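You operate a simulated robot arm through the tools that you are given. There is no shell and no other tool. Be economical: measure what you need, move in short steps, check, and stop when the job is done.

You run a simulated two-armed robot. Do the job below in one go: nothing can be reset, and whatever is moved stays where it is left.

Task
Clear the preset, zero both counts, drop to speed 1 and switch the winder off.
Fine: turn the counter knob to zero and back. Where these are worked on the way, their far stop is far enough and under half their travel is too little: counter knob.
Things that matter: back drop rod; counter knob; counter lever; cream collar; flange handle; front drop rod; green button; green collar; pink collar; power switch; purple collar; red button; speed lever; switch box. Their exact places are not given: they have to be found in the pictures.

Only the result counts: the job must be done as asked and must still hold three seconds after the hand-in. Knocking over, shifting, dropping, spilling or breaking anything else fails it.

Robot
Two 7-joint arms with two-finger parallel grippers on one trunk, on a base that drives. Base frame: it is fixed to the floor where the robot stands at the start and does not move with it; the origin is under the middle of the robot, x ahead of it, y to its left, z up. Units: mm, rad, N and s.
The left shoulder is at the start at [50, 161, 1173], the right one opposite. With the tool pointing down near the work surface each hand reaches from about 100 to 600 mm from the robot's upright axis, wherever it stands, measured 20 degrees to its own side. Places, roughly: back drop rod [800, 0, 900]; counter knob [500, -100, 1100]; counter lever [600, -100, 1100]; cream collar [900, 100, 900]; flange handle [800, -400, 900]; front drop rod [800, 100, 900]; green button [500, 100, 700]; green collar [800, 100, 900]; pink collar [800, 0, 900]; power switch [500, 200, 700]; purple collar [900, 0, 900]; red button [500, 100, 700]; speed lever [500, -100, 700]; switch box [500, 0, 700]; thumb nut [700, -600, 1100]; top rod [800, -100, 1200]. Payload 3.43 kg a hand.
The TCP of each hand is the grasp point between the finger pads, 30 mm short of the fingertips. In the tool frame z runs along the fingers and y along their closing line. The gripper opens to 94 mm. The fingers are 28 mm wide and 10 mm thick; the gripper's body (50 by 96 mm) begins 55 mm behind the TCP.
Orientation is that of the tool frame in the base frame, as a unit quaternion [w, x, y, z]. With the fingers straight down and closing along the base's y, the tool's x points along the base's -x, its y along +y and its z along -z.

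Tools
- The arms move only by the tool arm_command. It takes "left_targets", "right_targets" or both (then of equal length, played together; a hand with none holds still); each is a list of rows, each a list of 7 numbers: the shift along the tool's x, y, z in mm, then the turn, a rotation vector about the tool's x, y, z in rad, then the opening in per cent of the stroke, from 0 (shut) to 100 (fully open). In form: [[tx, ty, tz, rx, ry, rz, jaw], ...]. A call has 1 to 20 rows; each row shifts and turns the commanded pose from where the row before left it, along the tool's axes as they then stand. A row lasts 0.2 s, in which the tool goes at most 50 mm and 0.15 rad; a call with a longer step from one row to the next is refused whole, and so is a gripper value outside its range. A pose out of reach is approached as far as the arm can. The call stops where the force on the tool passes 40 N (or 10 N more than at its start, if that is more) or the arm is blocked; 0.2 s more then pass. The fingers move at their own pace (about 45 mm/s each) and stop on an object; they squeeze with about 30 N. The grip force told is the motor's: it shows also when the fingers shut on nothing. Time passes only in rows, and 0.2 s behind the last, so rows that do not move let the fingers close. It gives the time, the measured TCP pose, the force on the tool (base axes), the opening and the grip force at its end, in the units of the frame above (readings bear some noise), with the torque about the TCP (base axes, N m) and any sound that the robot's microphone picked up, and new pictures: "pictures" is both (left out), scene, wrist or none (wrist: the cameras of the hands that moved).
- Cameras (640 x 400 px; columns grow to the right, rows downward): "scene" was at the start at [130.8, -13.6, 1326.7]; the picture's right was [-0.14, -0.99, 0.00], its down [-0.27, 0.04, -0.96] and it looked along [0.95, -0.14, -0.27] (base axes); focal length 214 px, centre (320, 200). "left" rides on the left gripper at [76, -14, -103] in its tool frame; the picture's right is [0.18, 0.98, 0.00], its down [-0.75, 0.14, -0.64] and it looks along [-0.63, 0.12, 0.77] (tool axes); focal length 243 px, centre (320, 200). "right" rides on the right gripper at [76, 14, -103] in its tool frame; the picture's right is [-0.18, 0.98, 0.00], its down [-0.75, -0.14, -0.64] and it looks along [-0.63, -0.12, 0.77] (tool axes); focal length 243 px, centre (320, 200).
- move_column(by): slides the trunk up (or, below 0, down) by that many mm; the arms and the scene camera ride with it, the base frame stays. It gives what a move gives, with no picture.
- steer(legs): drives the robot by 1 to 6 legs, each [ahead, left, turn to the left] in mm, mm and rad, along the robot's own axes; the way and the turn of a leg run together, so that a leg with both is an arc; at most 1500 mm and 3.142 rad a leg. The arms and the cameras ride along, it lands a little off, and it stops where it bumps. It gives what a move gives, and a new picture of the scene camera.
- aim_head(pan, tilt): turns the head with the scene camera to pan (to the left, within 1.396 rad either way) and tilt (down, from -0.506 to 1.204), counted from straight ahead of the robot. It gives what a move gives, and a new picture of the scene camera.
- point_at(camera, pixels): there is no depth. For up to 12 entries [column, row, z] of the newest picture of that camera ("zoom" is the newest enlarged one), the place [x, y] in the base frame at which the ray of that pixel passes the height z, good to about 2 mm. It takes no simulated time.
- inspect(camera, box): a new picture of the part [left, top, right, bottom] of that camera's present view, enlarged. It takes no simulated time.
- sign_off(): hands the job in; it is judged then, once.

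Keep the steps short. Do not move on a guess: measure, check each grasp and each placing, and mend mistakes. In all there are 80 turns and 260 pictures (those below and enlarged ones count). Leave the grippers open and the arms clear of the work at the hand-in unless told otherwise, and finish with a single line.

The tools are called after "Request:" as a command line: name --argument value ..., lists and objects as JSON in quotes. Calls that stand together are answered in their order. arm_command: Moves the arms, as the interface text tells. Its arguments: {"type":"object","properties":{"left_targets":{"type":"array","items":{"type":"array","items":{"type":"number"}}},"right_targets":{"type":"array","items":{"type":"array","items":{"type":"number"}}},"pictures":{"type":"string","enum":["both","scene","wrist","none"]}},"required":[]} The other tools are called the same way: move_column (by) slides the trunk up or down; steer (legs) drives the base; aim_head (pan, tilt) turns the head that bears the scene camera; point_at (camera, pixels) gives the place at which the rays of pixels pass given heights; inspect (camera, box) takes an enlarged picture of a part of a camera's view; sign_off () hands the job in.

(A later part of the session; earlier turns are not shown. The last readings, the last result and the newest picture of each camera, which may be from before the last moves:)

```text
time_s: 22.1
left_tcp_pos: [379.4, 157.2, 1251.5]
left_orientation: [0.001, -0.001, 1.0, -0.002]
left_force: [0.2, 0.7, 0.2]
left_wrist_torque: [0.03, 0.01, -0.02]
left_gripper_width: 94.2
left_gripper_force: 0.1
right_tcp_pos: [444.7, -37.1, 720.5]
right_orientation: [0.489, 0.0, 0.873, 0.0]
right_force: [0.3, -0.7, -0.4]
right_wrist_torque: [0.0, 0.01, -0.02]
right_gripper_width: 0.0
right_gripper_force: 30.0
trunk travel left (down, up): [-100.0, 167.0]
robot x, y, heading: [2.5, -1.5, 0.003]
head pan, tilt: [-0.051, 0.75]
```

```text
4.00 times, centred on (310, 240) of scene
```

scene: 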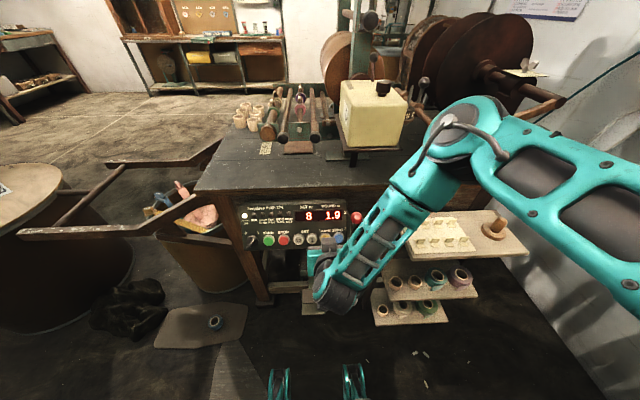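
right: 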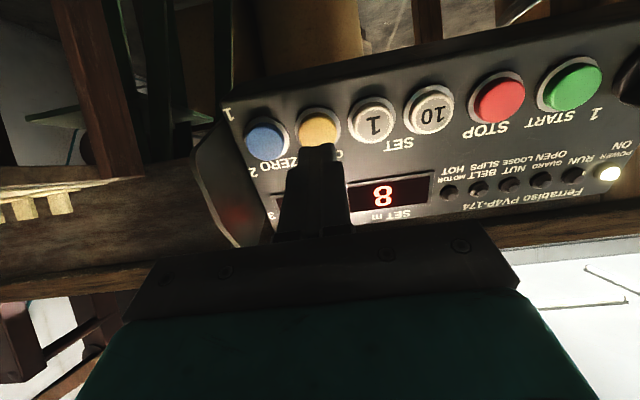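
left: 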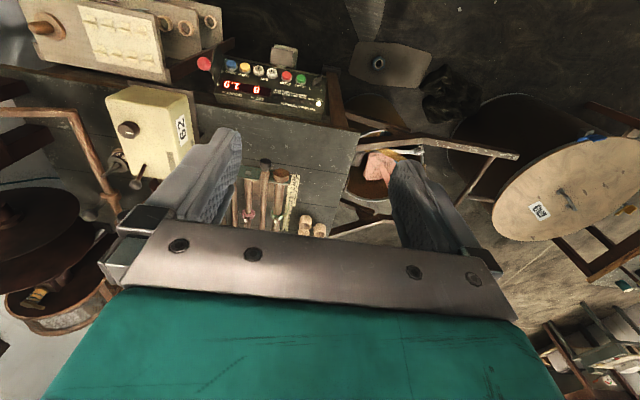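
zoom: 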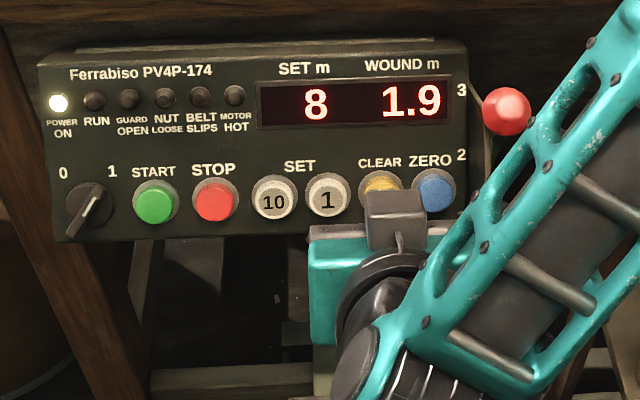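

The fingers are lined up with yellow CLEAR at (318,130) in the wrist view. I'll press along the tool axis in small steps.

Request:
arm_command --right_targets '[[0, 0, 18, 0, 0, 0, 0], [0, 0, 4, 0, 0, 0, 0], [0, 0, 3, 0, 0, 0, 0], [0, 0, 3, 0, 0, 0, 0]]' --pictures "both"

```text
time_s: 23.1
left_tcp_pos: [378.5, 157.6, 1252.0]
left_orientation: [0.001, -0.001, 1.0, -0.001]
left_force: [-0.2, 0.6, -0.5]
left_wrist_torque: [0.02, -0.01, 0.01]
left_gripper_width: 93.9
left_gripper_force: 0.1
right_tcp_pos: [468.8, -37.9, 705.5]
right_orientation: [0.489, 0.001, 0.873, 0.0]
right_force: [-1.0, 0.0, 1.8]
right_wrist_torque: [-0.02, 0.0, 0.0]
right_gripper_width: 0.1
right_gripper_force: 30.6
trunk travel left (down, up): [-100.0, 167.0]
robot x, y, heading: [0.3, -2.5, -0.001]
head pan, tilt: [-0.051, 0.75]
heard: click
```

scene: 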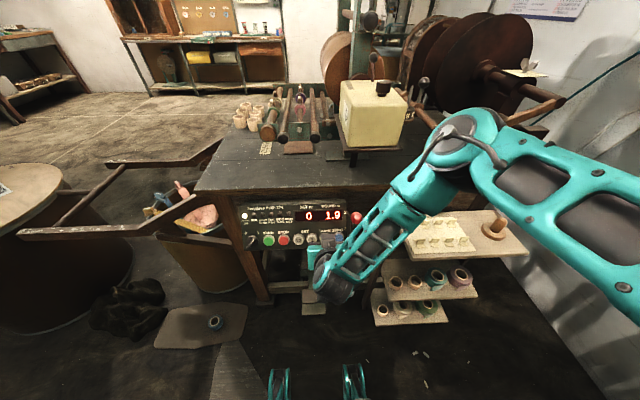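
right: 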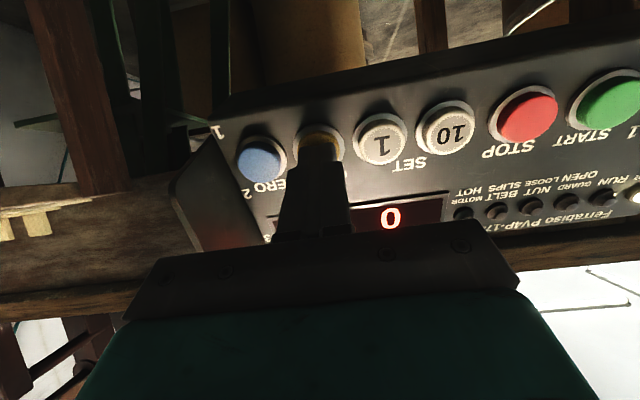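

Click heard, and SET reads 0. I'll back off, shift 38 mm to blue ZERO and press the same way.

Request:
arm_command --right_targets '[[0, 0, -28, 0, 0, 0, 0], [1, -38.2, 0, 0, 0, 0, 0], [0, 0, 0, 0, 0, 0, 0], [0, 0, 18, 0, 0, 0, 0], [0, 0, 4, 0, 0, 0, 0], [0, 0, 3, 0, 0, 0, 0], [0, 0, 3, 0, 0, 0, 0]]' --pictures "wrist"

Request:
inspect --camera "scene" --box '[230, 190, 390, 290]'

```text
time_s: 24.7
left_tcp_pos: [378.5, 156.5, 1251.5]
left_orientation: [0.001, -0.001, 1.0, -0.001]
left_force: [0.2, 0.9, 0.3]
left_wrist_torque: [0.02, 0.0, 0.03]
left_gripper_width: 93.9
left_gripper_force: 0.1
right_tcp_pos: [468.6, -63.3, 712.4]
right_orientation: [0.486, 0.003, 0.874, -0.003]
right_force: [-0.8, 0.1, 1.2]
right_wrist_torque: [-0.01, 0.01, 0.02]
right_gripper_width: 0.0
right_gripper_force: 29.7
right hand out of reach, approached as far as the arm can: row 2, 4
trunk travel left (down, up): [-100.0, 167.0]
robot x, y, heading: [-0.8, 0.9, -0.0]
head pan, tilt: [-0.051, 0.75]
```

right: 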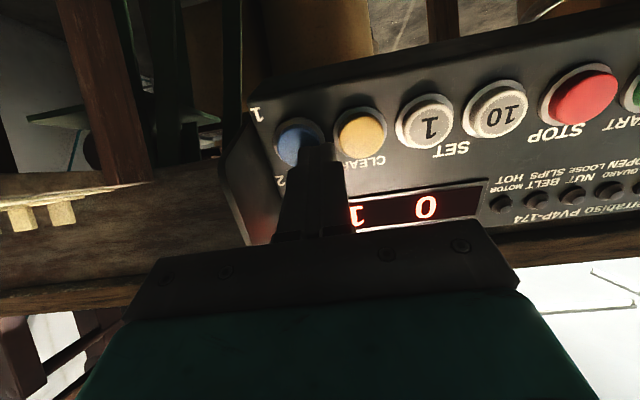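

```text
4.00 times, centred on (310, 240) of scene
```

zoom: 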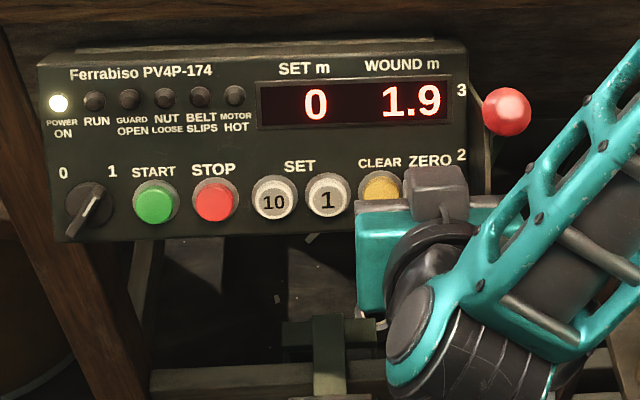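

The arm is too folded this close in. I'll back the hand off and then drive the base back 150 mm for a better posture.

Request:
arm_command --right_targets '[[0, 0, -28, 0, 0, 0, 0], [0, 8, -10, 0, 0, 0, 0]]' --pictures "none"

Request:
steer --legs '[[-150, 0, 0]]'

```text
time_s: 25.3
left_tcp_pos: [379.3, 156.1, 1251.7]
left_orientation: [0.0, 0.0, 1.0, -0.001]
left_force: [0.4, 0.0, -0.2]
left_wrist_torque: [-0.02, 0.0, -0.01]
left_gripper_width: 93.8
left_gripper_force: 0.0
right_tcp_pos: [437.2, -57.4, 731.5]
right_orientation: [0.489, 0.001, 0.872, 0.0]
right_force: [0.0, -0.5, 0.3]
right_wrist_torque: [0.02, 0.02, 0.03]
right_gripper_width: 0.0
right_gripper_force: 29.4
trunk travel left (down, up): [-100.0, 167.0]
robot x, y, heading: [-1.1, 0.7, -0.003]
head pan, tilt: [-0.051, 0.75]
```

```text
time_s: 26.5
left_tcp_pos: [325.3, 155.7, 1251.0]
left_orientation: [0.0, -0.001, 1.0, -0.001]
left_force: [-0.3, 0.1, -0.3]
left_wrist_torque: [-0.03, -0.01, 0.0]
left_gripper_width: 94.0
left_gripper_force: 0.1
right_tcp_pos: [383.5, -57.7, 731.5]
right_orientation: [0.489, 0.002, 0.872, -0.001]
right_force: [0.7, -0.5, 0.6]
right_wrist_torque: [-0.06, -0.02, 0.01]
right_gripper_width: 0.0
right_gripper_force: 29.8
trunk travel left (down, up): [-100.0, 167.0]
robot x, y, heading: [-51.7, 1.7, 0.002]
head pan, tilt: [-0.051, 0.75]
stopped in leg 1: the robot was blocked; the commanded pose is now the measured one
```

scene: 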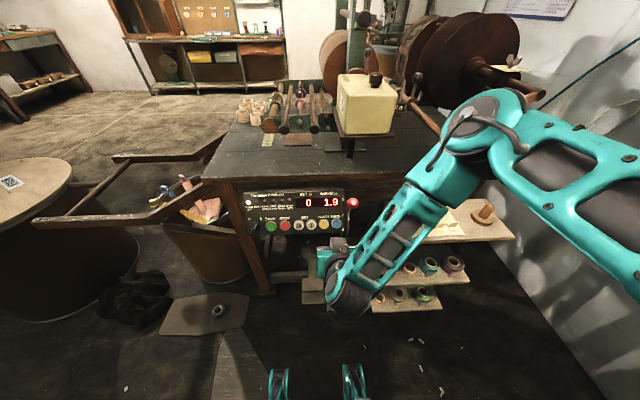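

The base bumped after about 50 mm; the hand is clear. I'll ease forward 6 mm off whatever it touched, then try to line up on blue.

Request:
steer --legs '[[6, 0, 0]]'

Request:
arm_command --right_targets '[[-10.4, -9, 20, 0, 0, 0, 0], [-10.4, -9.3, 20, 0, 0, 0, 0]]' --pictures "wrist"

```text
time_s: 27.2
left_tcp_pos: [332.1, 158.2, 1249.3]
left_orientation: [-0.001, 0.0, 1.0, 0.0]
left_force: [-0.7, 0.1, 0.1]
left_wrist_torque: [0.01, -0.01, 0.0]
left_gripper_width: 94.1
left_gripper_force: 0.0
right_tcp_pos: [389.5, -57.8, 732.3]
right_orientation: [0.488, 0.001, 0.873, 0.0]
right_force: [0.1, -0.4, -0.1]
right_wrist_torque: [0.0, -0.04, -0.01]
right_gripper_width: 0.0
right_gripper_force: 30.2
trunk travel left (down, up): [-100.0, 167.0]
robot x, y, heading: [-45.4, -2.2, 0.002]
head pan, tilt: [-0.051, 0.75]
```

scene: 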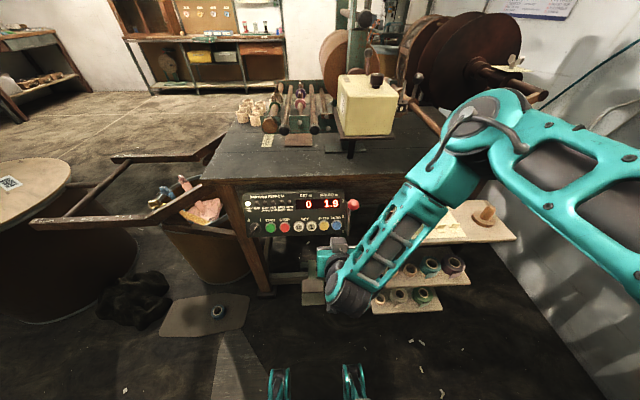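

```text
time_s: 27.9
left_tcp_pos: [332.2, 156.7, 1250.1]
left_orientation: [-0.001, -0.002, 1.0, 0.0]
left_force: [-0.1, -0.7, 0.2]
left_wrist_torque: [0.05, -0.03, 0.02]
left_gripper_width: 93.9
left_gripper_force: 0.0
right_tcp_pos: [436.1, -75.8, 729.2]
right_orientation: [0.488, 0.001, 0.873, -0.002]
right_force: [-0.3, 0.0, -0.4]
right_wrist_torque: [-0.03, -0.06, 0.0]
right_gripper_width: 0.4
right_gripper_force: 29.5
trunk travel left (down, up): [-100.0, 167.0]
robot x, y, heading: [-46.4, -0.0, 0.006]
head pan, tilt: [-0.051, 0.75]
```

right: 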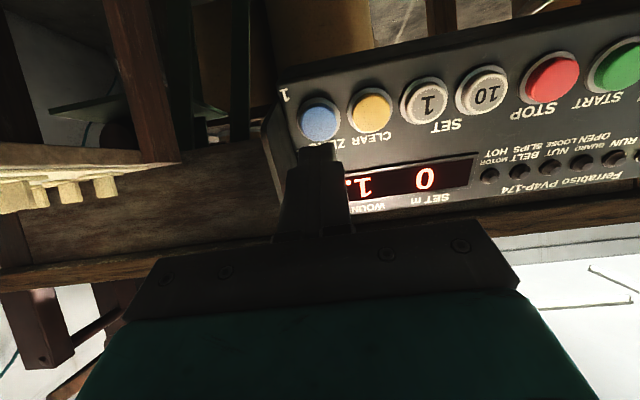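

Reach is fine now. I'll correct 5 mm and press blue ZERO.

Request:
arm_command --right_targets '[[4.8, 0, 15, 0, 0, 0, 0], [0, 0, 15, 0, 0, 0, 0], [0, 0, 4, 0, 0, 0, 0], [0, 0, 4, 0, 0, 0, 0], [0, 0, 3, 0, 0, 0, 0]]' --pictures "wrist"

Request:
inspect --camera "scene" --box '[230, 170, 390, 270]'

```text
time_s: 29.1
left_tcp_pos: [331.5, 157.4, 1250.5]
left_orientation: [0.0, -0.001, 1.0, 0.0]
left_force: [0.9, -0.9, -0.2]
left_wrist_torque: [0.0, -0.01, 0.02]
left_gripper_width: 93.8
left_gripper_force: 0.1
right_tcp_pos: [467.1, -70.6, 708.0]
right_orientation: [0.487, 0.003, 0.873, -0.003]
right_force: [-1.1, 1.6, 0.7]
right_wrist_torque: [-0.01, -0.02, 0.01]
right_gripper_width: 0.1
right_gripper_force: 30.4
right hand out of reach, approached as far as the arm can: row 1, 3
trunk travel left (down, up): [-100.0, 167.0]
robot x, y, heading: [-51.4, 0.0, -0.003]
head pan, tilt: [-0.051, 0.75]
```

right: 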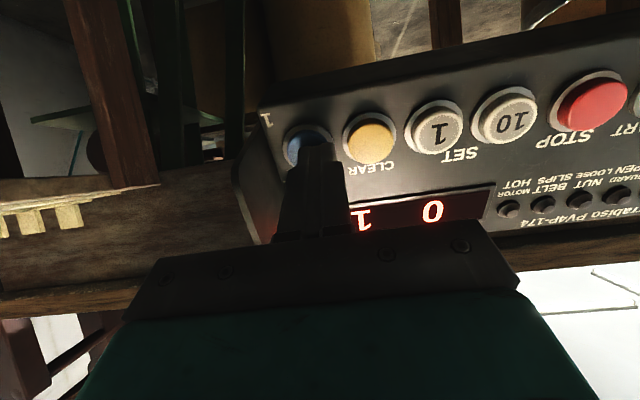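

```text
4.00 times, centred on (310, 220) of scene
```

zoom: 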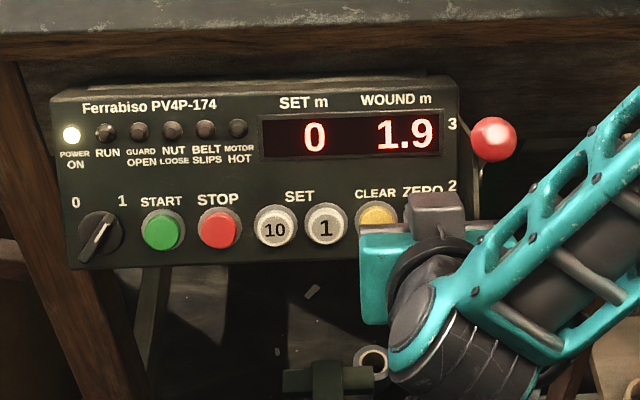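

The fingertips are touching blue but not pressing yet. I'll push 5 mm more.

Request:
arm_command --right_targets '[[0, 0, 2, 0, 0, 0, 0], [0, 0, 2, 0, 0, 0, 0], [0, 0, 2, 0, 0, 0, 0]]' --pictures "none"

Request:
inspect --camera "scene" --box '[230, 170, 390, 270]'

```text
time_s: 29.9
left_tcp_pos: [330.2, 156.5, 1250.2]
left_orientation: [0.0, -0.001, 1.0, 0.0]
left_force: [-0.5, 0.4, -0.1]
left_wrist_torque: [0.01, 0.0, 0.02]
left_gripper_width: 93.9
left_gripper_force: 0.1
right_tcp_pos: [471.1, -69.4, 706.4]
right_orientation: [0.487, 0.003, 0.874, -0.003]
right_force: [-14.3, -4.3, 7.8]
right_wrist_torque: [-0.08, -0.03, -0.14]
right_gripper_width: 0.0
right_gripper_force: 29.7
trunk travel left (down, up): [-100.0, 167.0]
robot x, y, heading: [-43.3, 1.6, 0.002]
head pan, tilt: [-0.051, 0.75]
heard: click
```

```text
4.00 times, centred on (310, 220) of scene
```

zoom: 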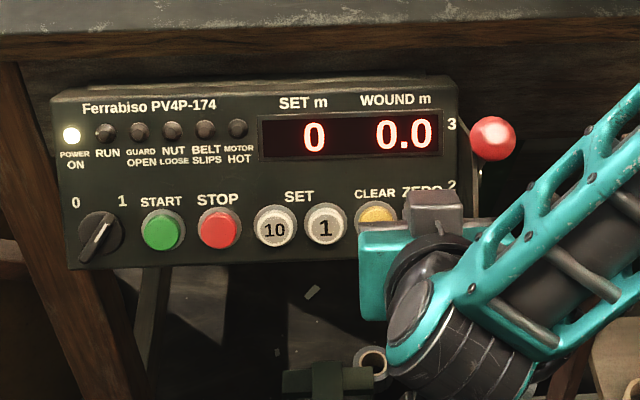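

Click heard and WOUND reads 0.0. Next is the speed lever. I'll retract the right hand and measure the lever ball and the table edge.

Request:
arm_command --right_targets '[[0, 4, -30, 0, 0, 0, 0], [0, 4, -40, 0, 0, 0, 0], [0, 5, -20, 0, 0, 0, 0]]' --pictures "wrist"

Request:
inspect --camera "left" --box '[120, 0, 340, 138]'

Request:
inspect --camera "scene" --box '[310, 160, 390, 240]'

```text
time_s: 30.6
left_tcp_pos: [331.2, 157.3, 1250.0]
left_orientation: [-0.001, -0.001, 1.0, 0.0]
left_force: [0.0, 0.0, 0.2]
left_wrist_torque: [-0.02, 0.01, 0.01]
left_gripper_width: 93.9
left_gripper_force: 0.0
right_tcp_pos: [398.2, -58.4, 752.1]
right_orientation: [0.489, 0.002, 0.872, -0.001]
right_force: [-0.1, 0.3, 0.9]
right_wrist_torque: [0.01, 0.02, 0.02]
right_gripper_width: 0.0
right_gripper_force: 29.6
trunk travel left (down, up): [-100.0, 167.0]
robot x, y, heading: [-44.6, -1.7, 0.004]
head pan, tilt: [-0.051, 0.75]
```

right: 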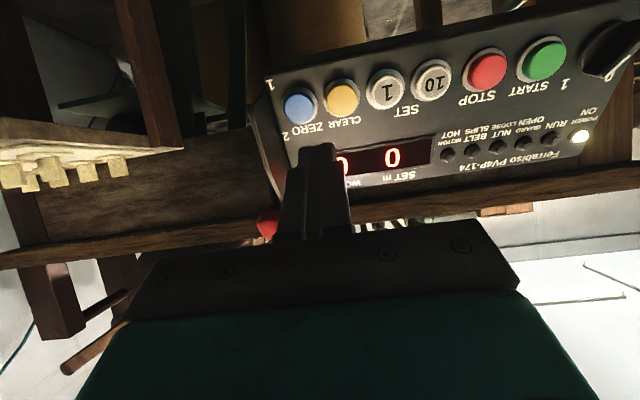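

```text
2.90 times, centred on (230, 69) of left
```

zoom: 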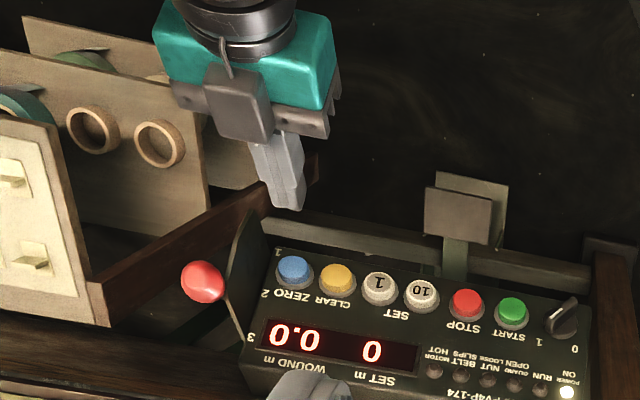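

```text
5.00 times, centred on (350, 200) of scene
```

zoom: 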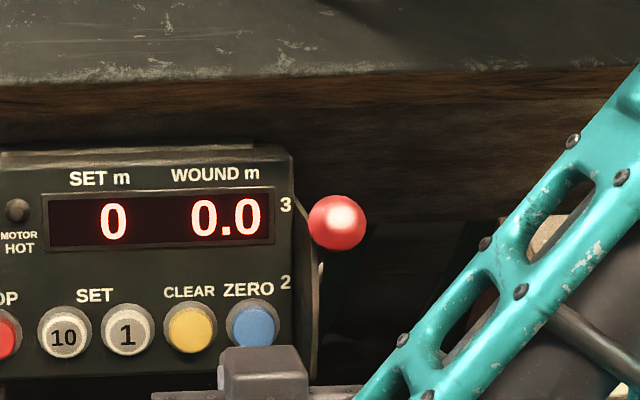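

I'll measure the rays for the table edge and the ball.

Request:
point_at --camera "zoom" --pixels '[[340, 74, 850], [340, 74, 950], [338, 222, 750], [338, 222, 850], [340, 100, 850], [340, 100, 950]]'

Request:
point_at --camera "right" --pixels '[[150, 249, 850], [150, 249, 950], [500, 208, 850], [500, 208, 950], [266, 222, 750], [266, 222, 850]]'

Request:
inspect --camera "right" --box '[60, 100, 300, 280]'

Request:
inspect --camera "left" --box '[120, 0, 340, 138]'

Request:
point_at --camera "zoom" --pixels '[[203, 281, 750], [203, 281, 850], [60, 325, 800], [60, 325, 900], [60, 385, 800], [60, 385, 900]]'

```text
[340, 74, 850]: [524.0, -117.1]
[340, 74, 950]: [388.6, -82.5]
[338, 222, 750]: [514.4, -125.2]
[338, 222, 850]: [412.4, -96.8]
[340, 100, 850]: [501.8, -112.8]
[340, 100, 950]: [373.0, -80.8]
```

```text
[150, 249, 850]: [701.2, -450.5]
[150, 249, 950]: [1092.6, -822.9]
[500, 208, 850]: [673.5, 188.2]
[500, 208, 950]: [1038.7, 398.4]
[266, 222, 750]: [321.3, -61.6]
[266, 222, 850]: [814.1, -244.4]
```

```text
2.22 times, centred on (180, 190) of right
```

zoom: 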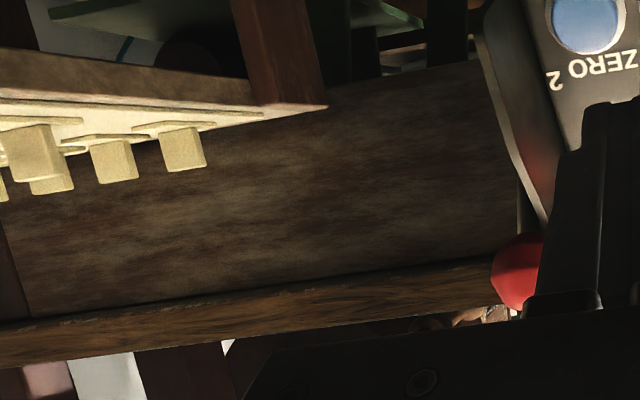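

```text
2.90 times, centred on (230, 69) of left
```

zoom: 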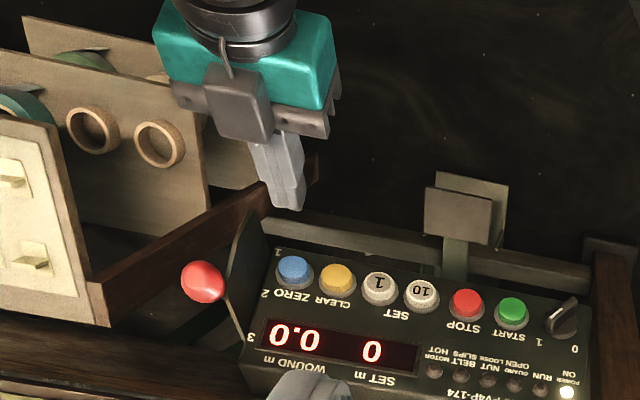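

```text
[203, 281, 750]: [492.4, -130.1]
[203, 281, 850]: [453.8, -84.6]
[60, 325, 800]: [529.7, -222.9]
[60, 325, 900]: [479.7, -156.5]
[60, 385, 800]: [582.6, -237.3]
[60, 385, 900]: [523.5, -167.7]
```

Table lip is at about (566, z 818) and the ball at (479, −115, 785). I'll raise the hand and lower the trunk another 80 mm for more reach, then position above the ball.

Request:
arm_command --right_targets '[[-40, 0, -10, 0, 0, 0, 0], [-40, 0, -10, 0, 0, 0, 0], [-40, 0, -10, 0, 0, 0, 0]]' --pictures "none"

Request:
move_column --by -80

Request:
aim_head --pan -0.1 --tilt 0.6

```text
time_s: 31.4
left_tcp_pos: [331.1, 156.6, 1249.2]
left_orientation: [-0.001, -0.001, 1.0, 0.0]
left_force: [0.3, -0.1, -0.2]
left_wrist_torque: [0.0, 0.01, -0.01]
left_gripper_width: 94.1
left_gripper_force: 0.0
right_tcp_pos: [434.6, -57.9, 868.5]
right_orientation: [0.488, 0.001, 0.873, 0.0]
right_force: [-0.6, -0.2, 0.2]
right_wrist_torque: [0.0, 0.02, 0.03]
right_gripper_width: 0.1
right_gripper_force: 29.4
trunk travel left (down, up): [-100.0, 167.0]
robot x, y, heading: [-47.3, 0.2, 0.001]
head pan, tilt: [-0.051, 0.75]
```

```text
time_s: 32.6
left_tcp_pos: [331.2, 156.7, 1170.0]
left_orientation: [0.0, 0.0, 1.0, 0.0]
left_force: [0.4, -0.7, 0.2]
left_wrist_torque: [-0.02, 0.0, 0.0]
left_gripper_width: 94.1
left_gripper_force: 0.0
right_tcp_pos: [434.1, -56.6, 788.5]
right_orientation: [0.489, 0.001, 0.872, 0.0]
right_force: [0.1, 0.2, 0.1]
right_wrist_torque: [0.02, 0.04, -0.03]
right_gripper_width: 0.1
right_gripper_force: 29.9
trunk travel left (down, up): [-20.0, 247.0]
robot x, y, heading: [-49.1, -1.7, -0.001]
head pan, tilt: [-0.051, 0.75]
```

```text
time_s: 33.3
left_tcp_pos: [332.1, 156.6, 1170.2]
left_orientation: [-0.001, 0.0, 1.0, 0.0]
left_force: [0.8, -0.8, 1.0]
left_wrist_torque: [-0.04, 0.0, 0.0]
left_gripper_width: 94.2
left_gripper_force: 0.0
right_tcp_pos: [434.5, -57.3, 787.5]
right_orientation: [0.489, 0.002, 0.872, -0.001]
right_force: [-0.3, 0.3, 1.0]
right_wrist_torque: [-0.03, 0.03, -0.02]
right_gripper_width: 0.0
right_gripper_force: 30.5
trunk travel left (down, up): [-20.0, 247.0]
robot x, y, heading: [-50.2, -2.9, -0.004]
head pan, tilt: [-0.099, 0.6]
```

scene: 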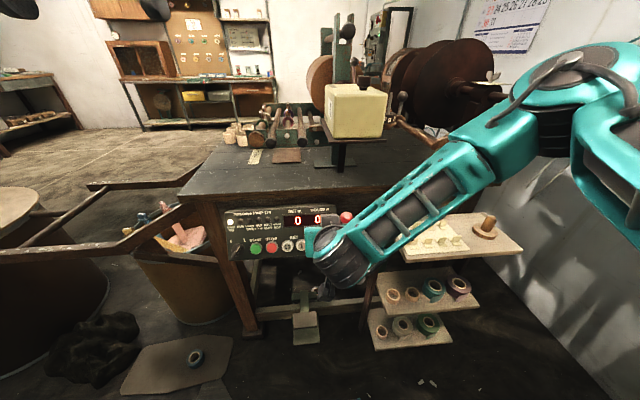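

I'll move up and then right to the waypoint above the ball.

Request:
arm_command --right_targets '[[-30, 0, -10, 0, 0, 0, 0], [-30, 0, -10, 0, 0, 0, 0], [0, -20, 0, 0, 0, 0, 0], [0, -20, 0, 0, 0, 0, 0], [0, -18, 0, 0, 0, 0, 0]]' --pictures "both"

```text
time_s: 34.5
left_tcp_pos: [331.4, 156.4, 1171.4]
left_orientation: [0.0, -0.001, 1.0, 0.001]
left_force: [0.1, 0.3, 0.4]
left_wrist_torque: [-0.02, 0.0, -0.01]
left_gripper_width: 94.2
left_gripper_force: 0.1
right_tcp_pos: [447.5, -115.6, 849.4]
right_orientation: [0.488, 0.001, 0.873, 0.0]
right_force: [0.3, -0.1, 0.1]
right_wrist_torque: [0.0, 0.01, -0.03]
right_gripper_width: 0.0
right_gripper_force: 30.3
trunk travel left (down, up): [-20.0, 247.0]
robot x, y, heading: [-47.5, -2.2, -0.002]
head pan, tilt: [-0.099, 0.6]
```

scene: 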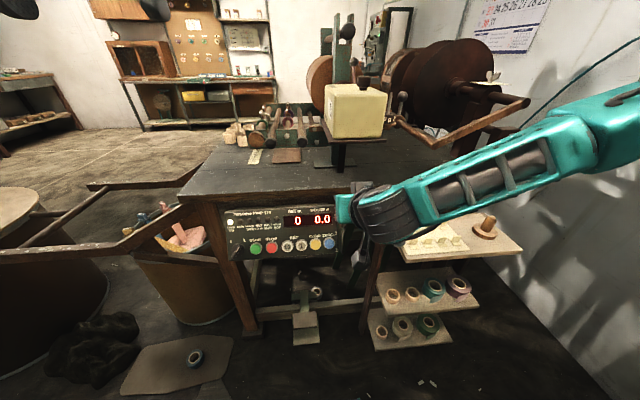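
right: 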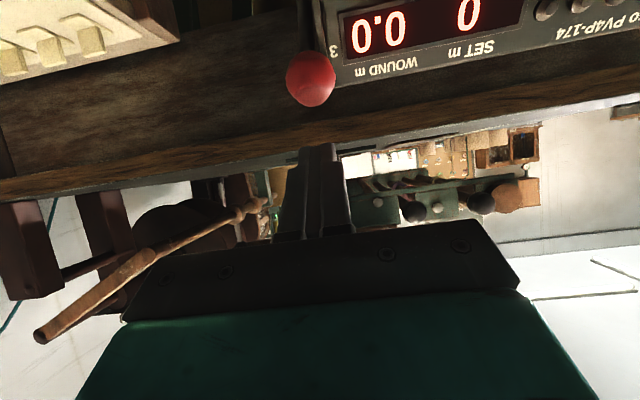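

Reached, with the ball at (310,78) right below the fingers. I'll go in over it and push down along the panel.

Request:
arm_command --right_targets '[[0, 0, 25, 0, 0, 0, 0], [0, 0, 25, 0, 0, 0, 0], [10, 0, 0, 0, 0, 0, 0], [10, 0, 0, 0, 0, 0, 0], [10, 0, 0, 0, 0, 0, 0], [10, 0, 0, 0, 0, 0, 0]]' --pictures "both"

Request:
inspect --camera "scene" --box '[260, 180, 388, 260]'

```text
time_s: 35.9
left_tcp_pos: [332.3, 155.6, 1168.9]
left_orientation: [-0.001, -0.001, 1.0, 0.001]
left_force: [0.7, 0.4, 1.4]
left_wrist_torque: [0.04, -0.05, 0.0]
left_gripper_width: 94.3
left_gripper_force: 0.0
right_tcp_pos: [468.5, -116.5, 788.7]
right_orientation: [0.489, 0.001, 0.873, -0.001]
right_force: [0.5, 0.2, 0.0]
right_wrist_torque: [0.02, 0.0, 0.03]
right_gripper_width: 0.3
right_gripper_force: 29.5
trunk travel left (down, up): [-20.0, 247.0]
robot x, y, heading: [-45.4, -1.4, 0.003]
head pan, tilt: [-0.099, 0.6]
```

scene: 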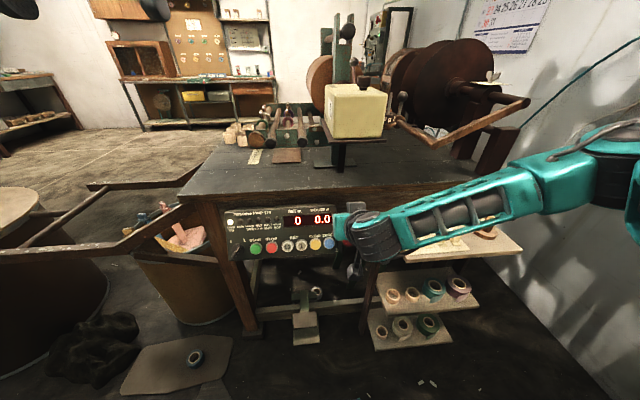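
right: 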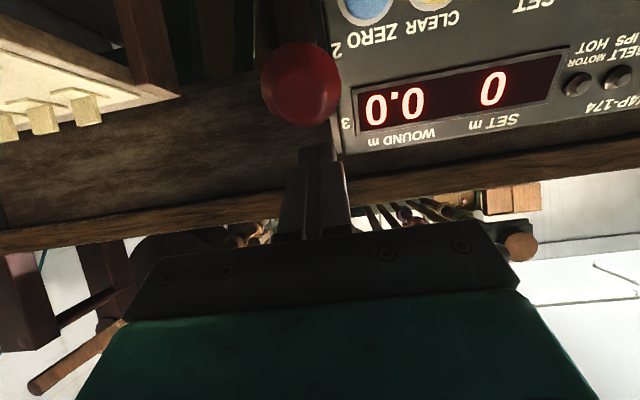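

```text
5.00 times, centred on (324, 220) of scene
```

zoom: 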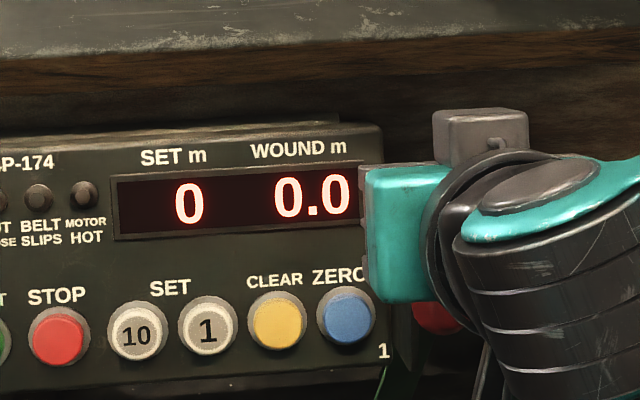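

The lever is moving freely and the ball is now past "3". I'll keep pushing.

Request:
arm_command --right_targets '[[10, 0, 0, 0, 0, 0, 0], [10, 0, 0, 0, 0, 0, 0], [10, 0, 0, 0, 0, 0, 0], [10, 0, 0, 0, 0, 0, 0]]' --pictures "wrist"

Request:
inspect --camera "left" --box '[120, 0, 340, 138]'

Request:
inspect --camera "scene" --box '[280, 190, 408, 270]'

```text
time_s: 36.9
left_tcp_pos: [333.1, 156.1, 1168.8]
left_orientation: [-0.001, 0.0, 1.0, 0.0]
left_force: [-0.5, -0.8, -0.4]
left_wrist_torque: [-0.02, -0.03, 0.02]
left_gripper_width: 93.9
left_gripper_force: 0.0
right_tcp_pos: [447.8, -115.9, 754.0]
right_orientation: [0.489, 0.002, 0.872, 0.0]
right_force: [0.9, 0.4, 0.5]
right_wrist_torque: [0.01, -0.02, -0.04]
right_gripper_width: 0.0
right_gripper_force: 29.6
trunk travel left (down, up): [-20.0, 247.0]
robot x, y, heading: [-48.7, -4.7, -0.002]
head pan, tilt: [-0.099, 0.6]
```

right: 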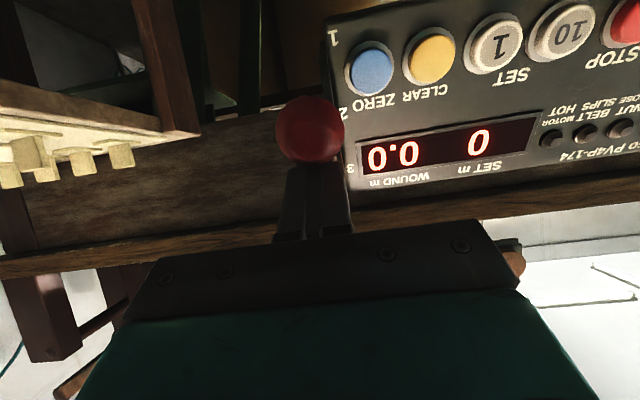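

```text
2.90 times, centred on (230, 69) of left
```

zoom: 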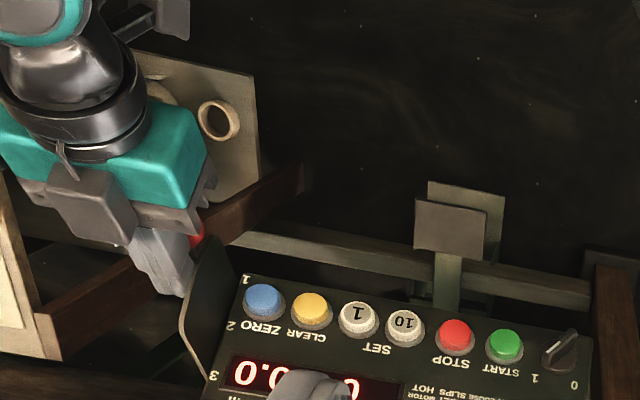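

```text
5.00 times, centred on (344, 230) of scene
```

zoom: 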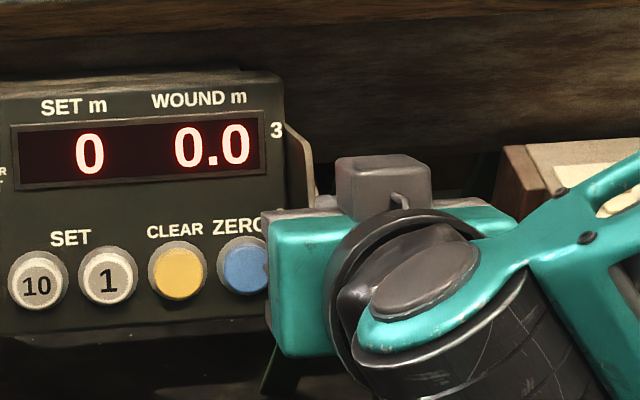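

The lever follows with little force. I'll push another 30 mm.

Request:
arm_command --right_targets '[[10, 0, 0, 0, 0, 0, 0], [10, 0, 0, 0, 0, 0, 0], [10, 0, 0, 0, 0, 0, 0]]' --pictures "wrist"

Request:
inspect --camera "left" --box '[120, 0, 340, 138]'

```text
time_s: 37.7
left_tcp_pos: [331.8, 155.9, 1168.9]
left_orientation: [-0.002, -0.001, 1.0, 0.0]
left_force: [0.0, 0.0, -0.3]
left_wrist_torque: [0.02, 0.03, 0.02]
left_gripper_width: 94.1
left_gripper_force: 0.1
right_tcp_pos: [434.2, -115.7, 728.5]
right_orientation: [0.489, 0.002, 0.872, 0.0]
right_force: [2.6, -5.1, 5.2]
right_wrist_torque: [-0.07, -0.08, -0.11]
right_gripper_width: 0.0
right_gripper_force: 30.1
trunk travel left (down, up): [-20.0, 247.0]
robot x, y, heading: [-47.3, -2.9, -0.002]
head pan, tilt: [-0.099, 0.6]
```

right: 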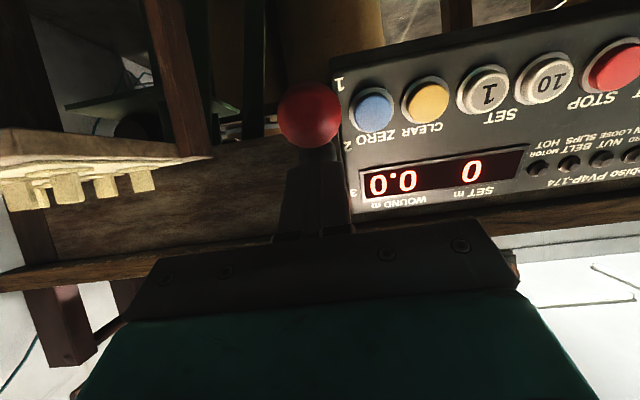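

```text
2.90 times, centred on (230, 69) of left
```

zoom: 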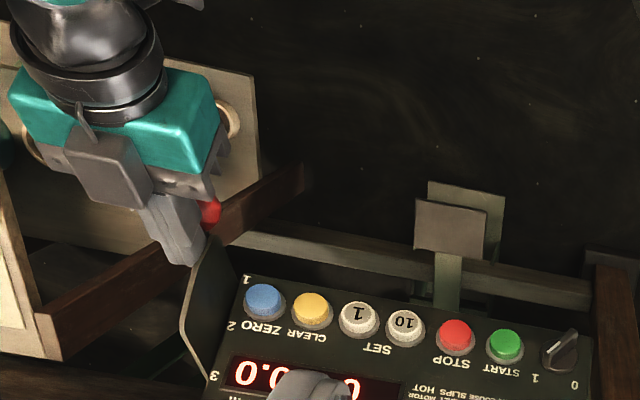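

There is slight resistance, about 6 N. I'll keep pushing gently to find the end stop.

Request:
arm_command --right_targets '[[7, 0, 0, 0, 0, 0, 0], [7, 0, 0, 0, 0, 0, 0], [7, 0, 0, 0, 0, 0, 0]]' --pictures "wrist"

Request:
inspect --camera "left" --box '[120, 0, 340, 138]'

```text
time_s: 38.4
left_tcp_pos: [331.1, 156.5, 1170.3]
left_orientation: [-0.001, -0.001, 1.0, 0.0]
left_force: [-0.1, -0.5, 0.1]
left_wrist_torque: [-0.04, -0.05, 0.01]
left_gripper_width: 94.0
left_gripper_force: 0.2
right_tcp_pos: [433.6, -115.3, 726.1]
right_orientation: [0.504, 0.006, 0.864, -0.004]
right_force: [-3.8, -4.1, 12.0]
right_wrist_torque: [-0.05, -0.09, -0.04]
right_gripper_width: 0.0
right_gripper_force: 29.9
trunk travel left (down, up): [-20.0, 247.0]
robot x, y, heading: [-45.1, 0.1, 0.001]
head pan, tilt: [-0.099, 0.6]
stopped in row 3 (right hand): the force on the tool passed its limit at 45 N (the readings are from after the stop); the commanded pose is now the measured one
```

right: 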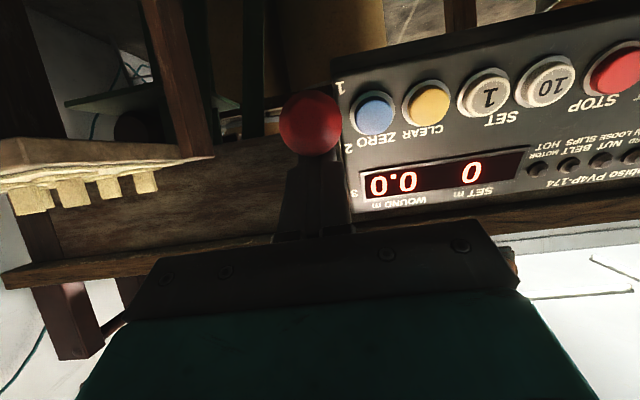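

```text
2.90 times, centred on (230, 69) of left
```

zoom: 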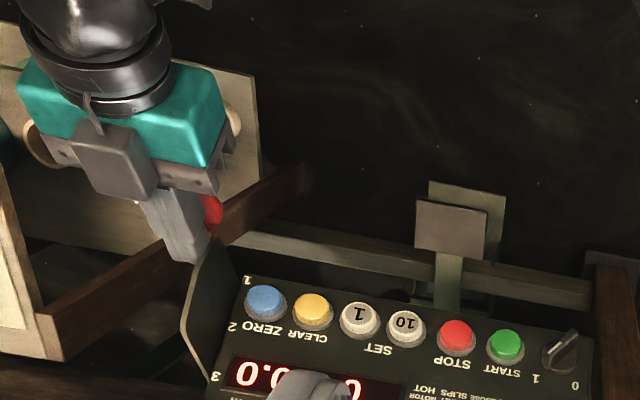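

Solid stop at 45 N. I'll back the hand away and look at where the lever stands.

Request:
arm_command --right_targets '[[-10, 0, 0, 0, 0, 0, 0], [-20, 0, -20, 0, 0, 0, 0], [-20, 0, -40, 0, 0, 0, 0], [0, 0, -40, 0, 0, 0, 0]]' --pictures "both"

Request:
inspect --camera "left" --box '[120, 0, 340, 138]'

Request:
inspect --camera "right" --box '[180, 0, 500, 200]'

```text
time_s: 39.4
left_tcp_pos: [332.4, 155.3, 1169.5]
left_orientation: [-0.001, -0.001, 1.0, -0.002]
left_force: [0.1, -0.1, 0.7]
left_wrist_torque: [0.02, -0.02, 0.0]
left_gripper_width: 94.1
left_gripper_force: 0.1
right_tcp_pos: [370.4, -114.9, 818.9]
right_orientation: [0.501, 0.004, 0.866, -0.003]
right_force: [-0.3, 0.2, 0.7]
right_wrist_torque: [-0.01, 0.0, -0.02]
right_gripper_width: 0.0
right_gripper_force: 29.8
trunk travel left (down, up): [-20.0, 247.0]
robot x, y, heading: [-49.1, -1.2, 0.0]
head pan, tilt: [-0.099, 0.6]
```

scene: 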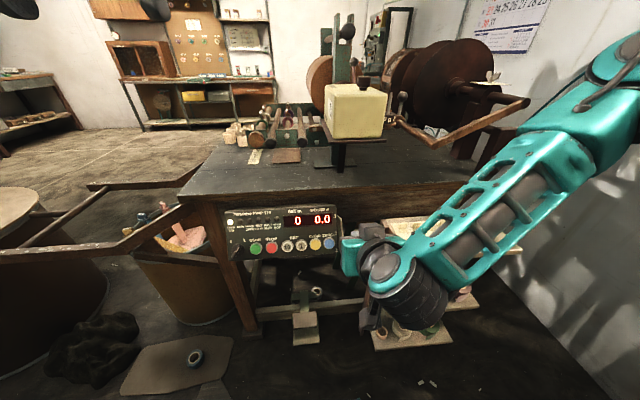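
right: 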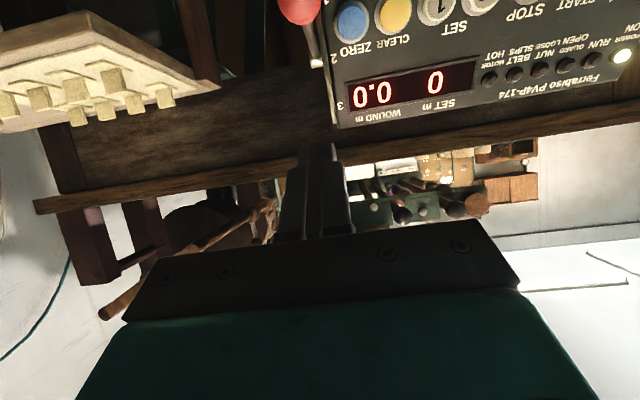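

```text
2.90 times, centred on (230, 69) of left
```

zoom: 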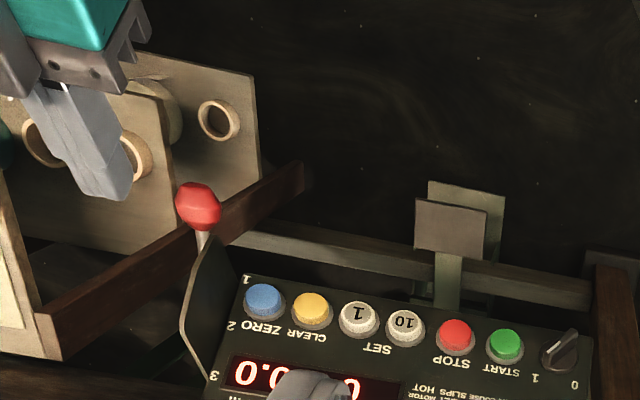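

```text
2.00 times, centred on (340, 100) of right
```

zoom: 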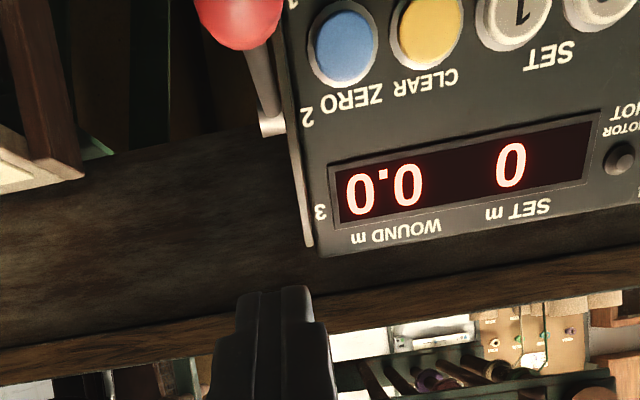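

The ball stands beside "1". I'll move the right hand up and away to confirm with the scene camera.

Request:
arm_command --right_targets '[[-28, -8, -22, 0, 0, 0, 0], [-28, -8, -22, 0, 0, 0, 0], [-28, -8, -22, 0, 0, 0, 0], [-28, -8, -22, 0, 0, 0, 0], [-28, -8, -22, 0, 0, 0, 0]]' --pictures "scene"

Request:
inspect --camera "scene" --box '[215, 195, 375, 295]'

```text
time_s: 40.6
left_tcp_pos: [332.1, 156.2, 1170.4]
left_orientation: [-0.002, -0.001, 1.0, 0.0]
left_force: [0.4, 0.1, -1.4]
left_wrist_torque: [0.01, 0.03, -0.02]
left_gripper_width: 94.0
left_gripper_force: 0.0
right_tcp_pos: [358.1, -146.2, 992.5]
right_orientation: [0.5, 0.005, 0.866, -0.003]
right_force: [0.0, -0.2, -0.1]
right_wrist_torque: [0.01, -0.03, 0.03]
right_gripper_width: 0.0
right_gripper_force: 30.4
right hand out of reach, approached as far as the arm can: row 2, 3
trunk travel left (down, up): [-20.0, 247.0]
robot x, y, heading: [-44.8, -1.8, -0.001]
head pan, tilt: [-0.099, 0.6]
```

scene: 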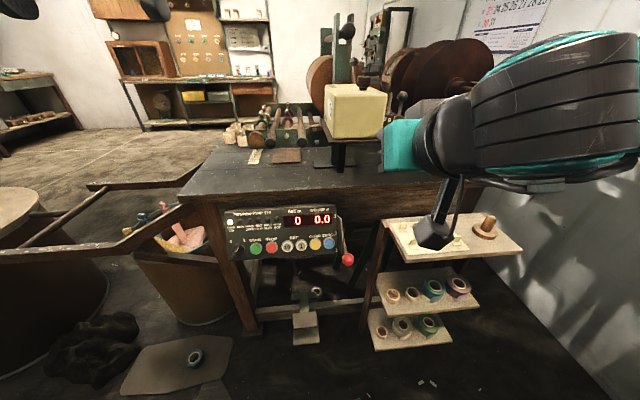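

```text
4.00 times, centred on (295, 245) of scene
```

zoom: 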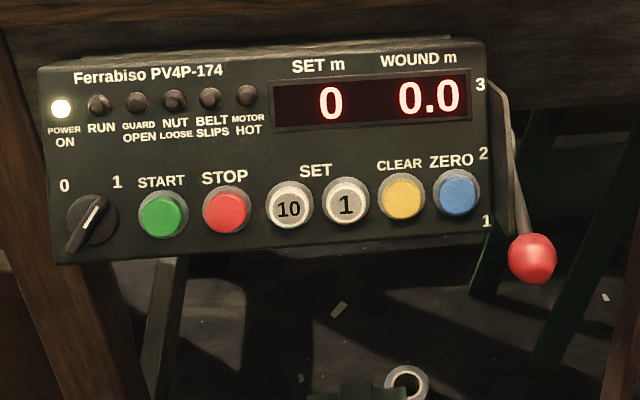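

The lever is clearly at 1. Next is the power switch with the left hand. First I'll check where the cart rails are on the left, and get a closer view of the switch.

Request:
point_at --camera "scene" --pixels '[[5, 252, 500], [5, 252, 800], [130, 245, 500], [130, 245, 800], [180, 210, 500], [180, 210, 800], [95, 186, 500], [95, 186, 800]]'

Request:
inspect --camera "scene" --box '[215, 215, 279, 255]'

Request:
inspect --camera "left" --box '[200, 0, 640, 275]'

Request:
point_at --camera "zoom" --pixels '[[300, 250, 500], [300, 250, 800]]'

```text
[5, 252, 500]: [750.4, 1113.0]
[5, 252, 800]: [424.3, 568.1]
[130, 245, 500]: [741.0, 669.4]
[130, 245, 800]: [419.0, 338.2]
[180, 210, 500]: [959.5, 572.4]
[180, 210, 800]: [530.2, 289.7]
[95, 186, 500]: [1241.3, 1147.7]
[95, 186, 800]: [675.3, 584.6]
```

```text
10.00 times, centred on (247, 235) of scene
```

zoom: 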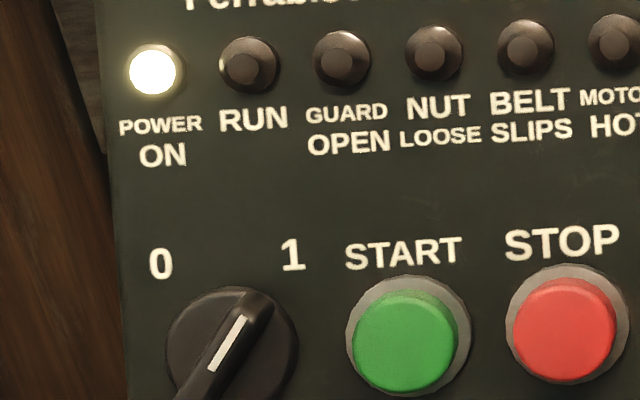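

```text
1.45 times, centred on (420, 138) of left
```

zoom: 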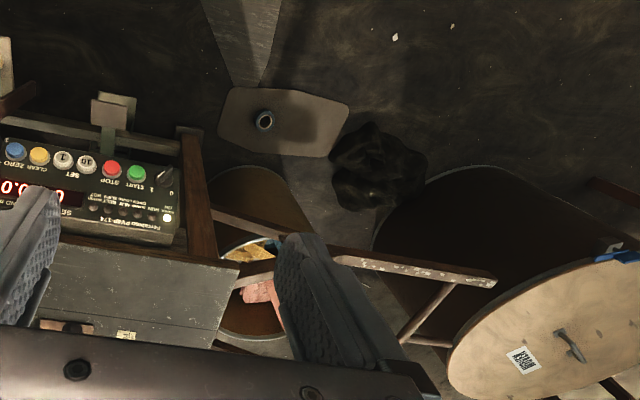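

```text
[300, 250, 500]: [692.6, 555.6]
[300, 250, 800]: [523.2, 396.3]
```

Rail is at about x 635, z 600, well clear. I'll lower the left hand and tilt it towards the panel, with the jaw at 26%.

Request:
arm_command --left_targets '[[0, 0, 48, 0, 0, 0, 26], [0, 0, 48, 0, 0, 0, 26], [0, 0, 48, 0, 0, 0, 26], [0, 0, 0, 0, -0.146, 0, 26], [0, 0, 0, 0, -0.146, 0, 26], [0, 0, 0, 0, -0.146, 0, 26], [0, 0, 0, 0, -0.146, 0, 26], [0, 0, 0, 0, -0.146, 0, 26], [0, 0, 0, 0, -0.145, 0, 26], [0, 0, 0, 0, -0.145, 0, 26]]' --pictures "scene"

```text
time_s: 42.8
left_tcp_pos: [332.1, 155.9, 1025.9]
left_orientation: [0.49, -0.001, 0.872, 0.0]
left_force: [-0.1, 0.4, 0.2]
left_wrist_torque: [-0.01, 0.02, 0.01]
left_gripper_width: 24.3
left_gripper_force: 0.0
right_tcp_pos: [359.4, -146.6, 994.0]
right_orientation: [0.501, 0.005, 0.866, -0.003]
right_force: [0.8, 0.3, 0.0]
right_wrist_torque: [0.03, -0.02, 0.04]
right_gripper_width: 0.1
right_gripper_force: 30.2
trunk travel left (down, up): [-20.0, 247.0]
robot x, y, heading: [-47.4, 1.1, -0.002]
head pan, tilt: [-0.099, 0.6]
```

scene: 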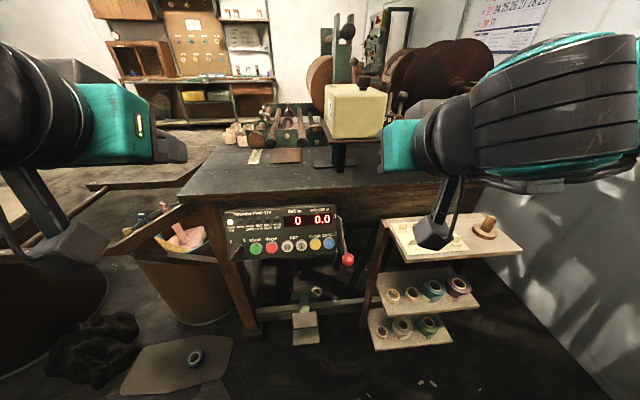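

I'll move to the stand-off in front of the switch.

Request:
arm_command --left_targets '[[29.1, 1.6, 29.3, 0, 0, 0, 26], [29.1, 1.6, 29.3, 0, 0, 0, 26], [29.1, 1.6, 29.3, 0, 0, 0, 26], [29.1, 1.6, 29.3, 0, 0, 0, 26], [29.1, 1.6, 29.3, 0, 0, 0, 26], [29.1, 1.6, 29.3, 0, 0, 0, 26], [29.1, 1.6, 29.3, 0, 0, 0, 26]]' --pictures "both"

```text
time_s: 44.4
left_tcp_pos: [421.1, 149.7, 763.8]
left_orientation: [0.486, -0.003, 0.874, -0.003]
left_force: [0.5, 2.0, -0.7]
left_wrist_torque: [-0.05, 0.01, -0.06]
left_gripper_width: 24.4
left_gripper_force: 0.1
left hand out of reach, approached as far as the arm can: row 1, 2, 7
right_tcp_pos: [360.1, -143.8, 992.2]
right_orientation: [0.5, 0.004, 0.866, -0.004]
right_force: [0.4, 0.1, -0.1]
right_wrist_torque: [-0.05, -0.02, -0.06]
right_gripper_width: 0.0
right_gripper_force: 29.8
trunk travel left (down, up): [-20.0, 247.0]
robot x, y, heading: [-48.1, -0.1, -0.002]
head pan, tilt: [-0.099, 0.6]
```

scene: 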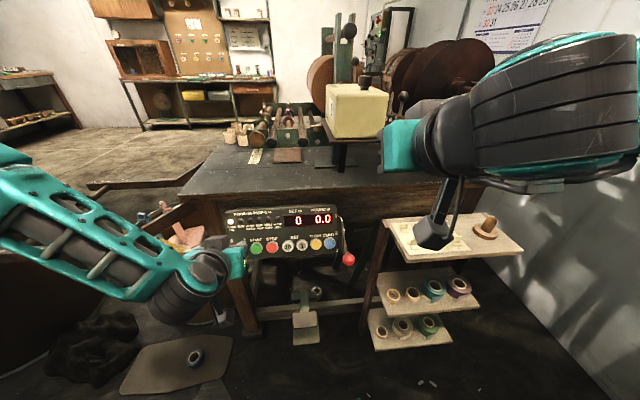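
left: 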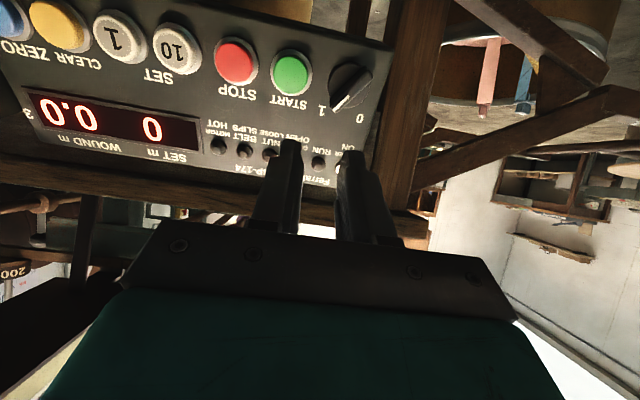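

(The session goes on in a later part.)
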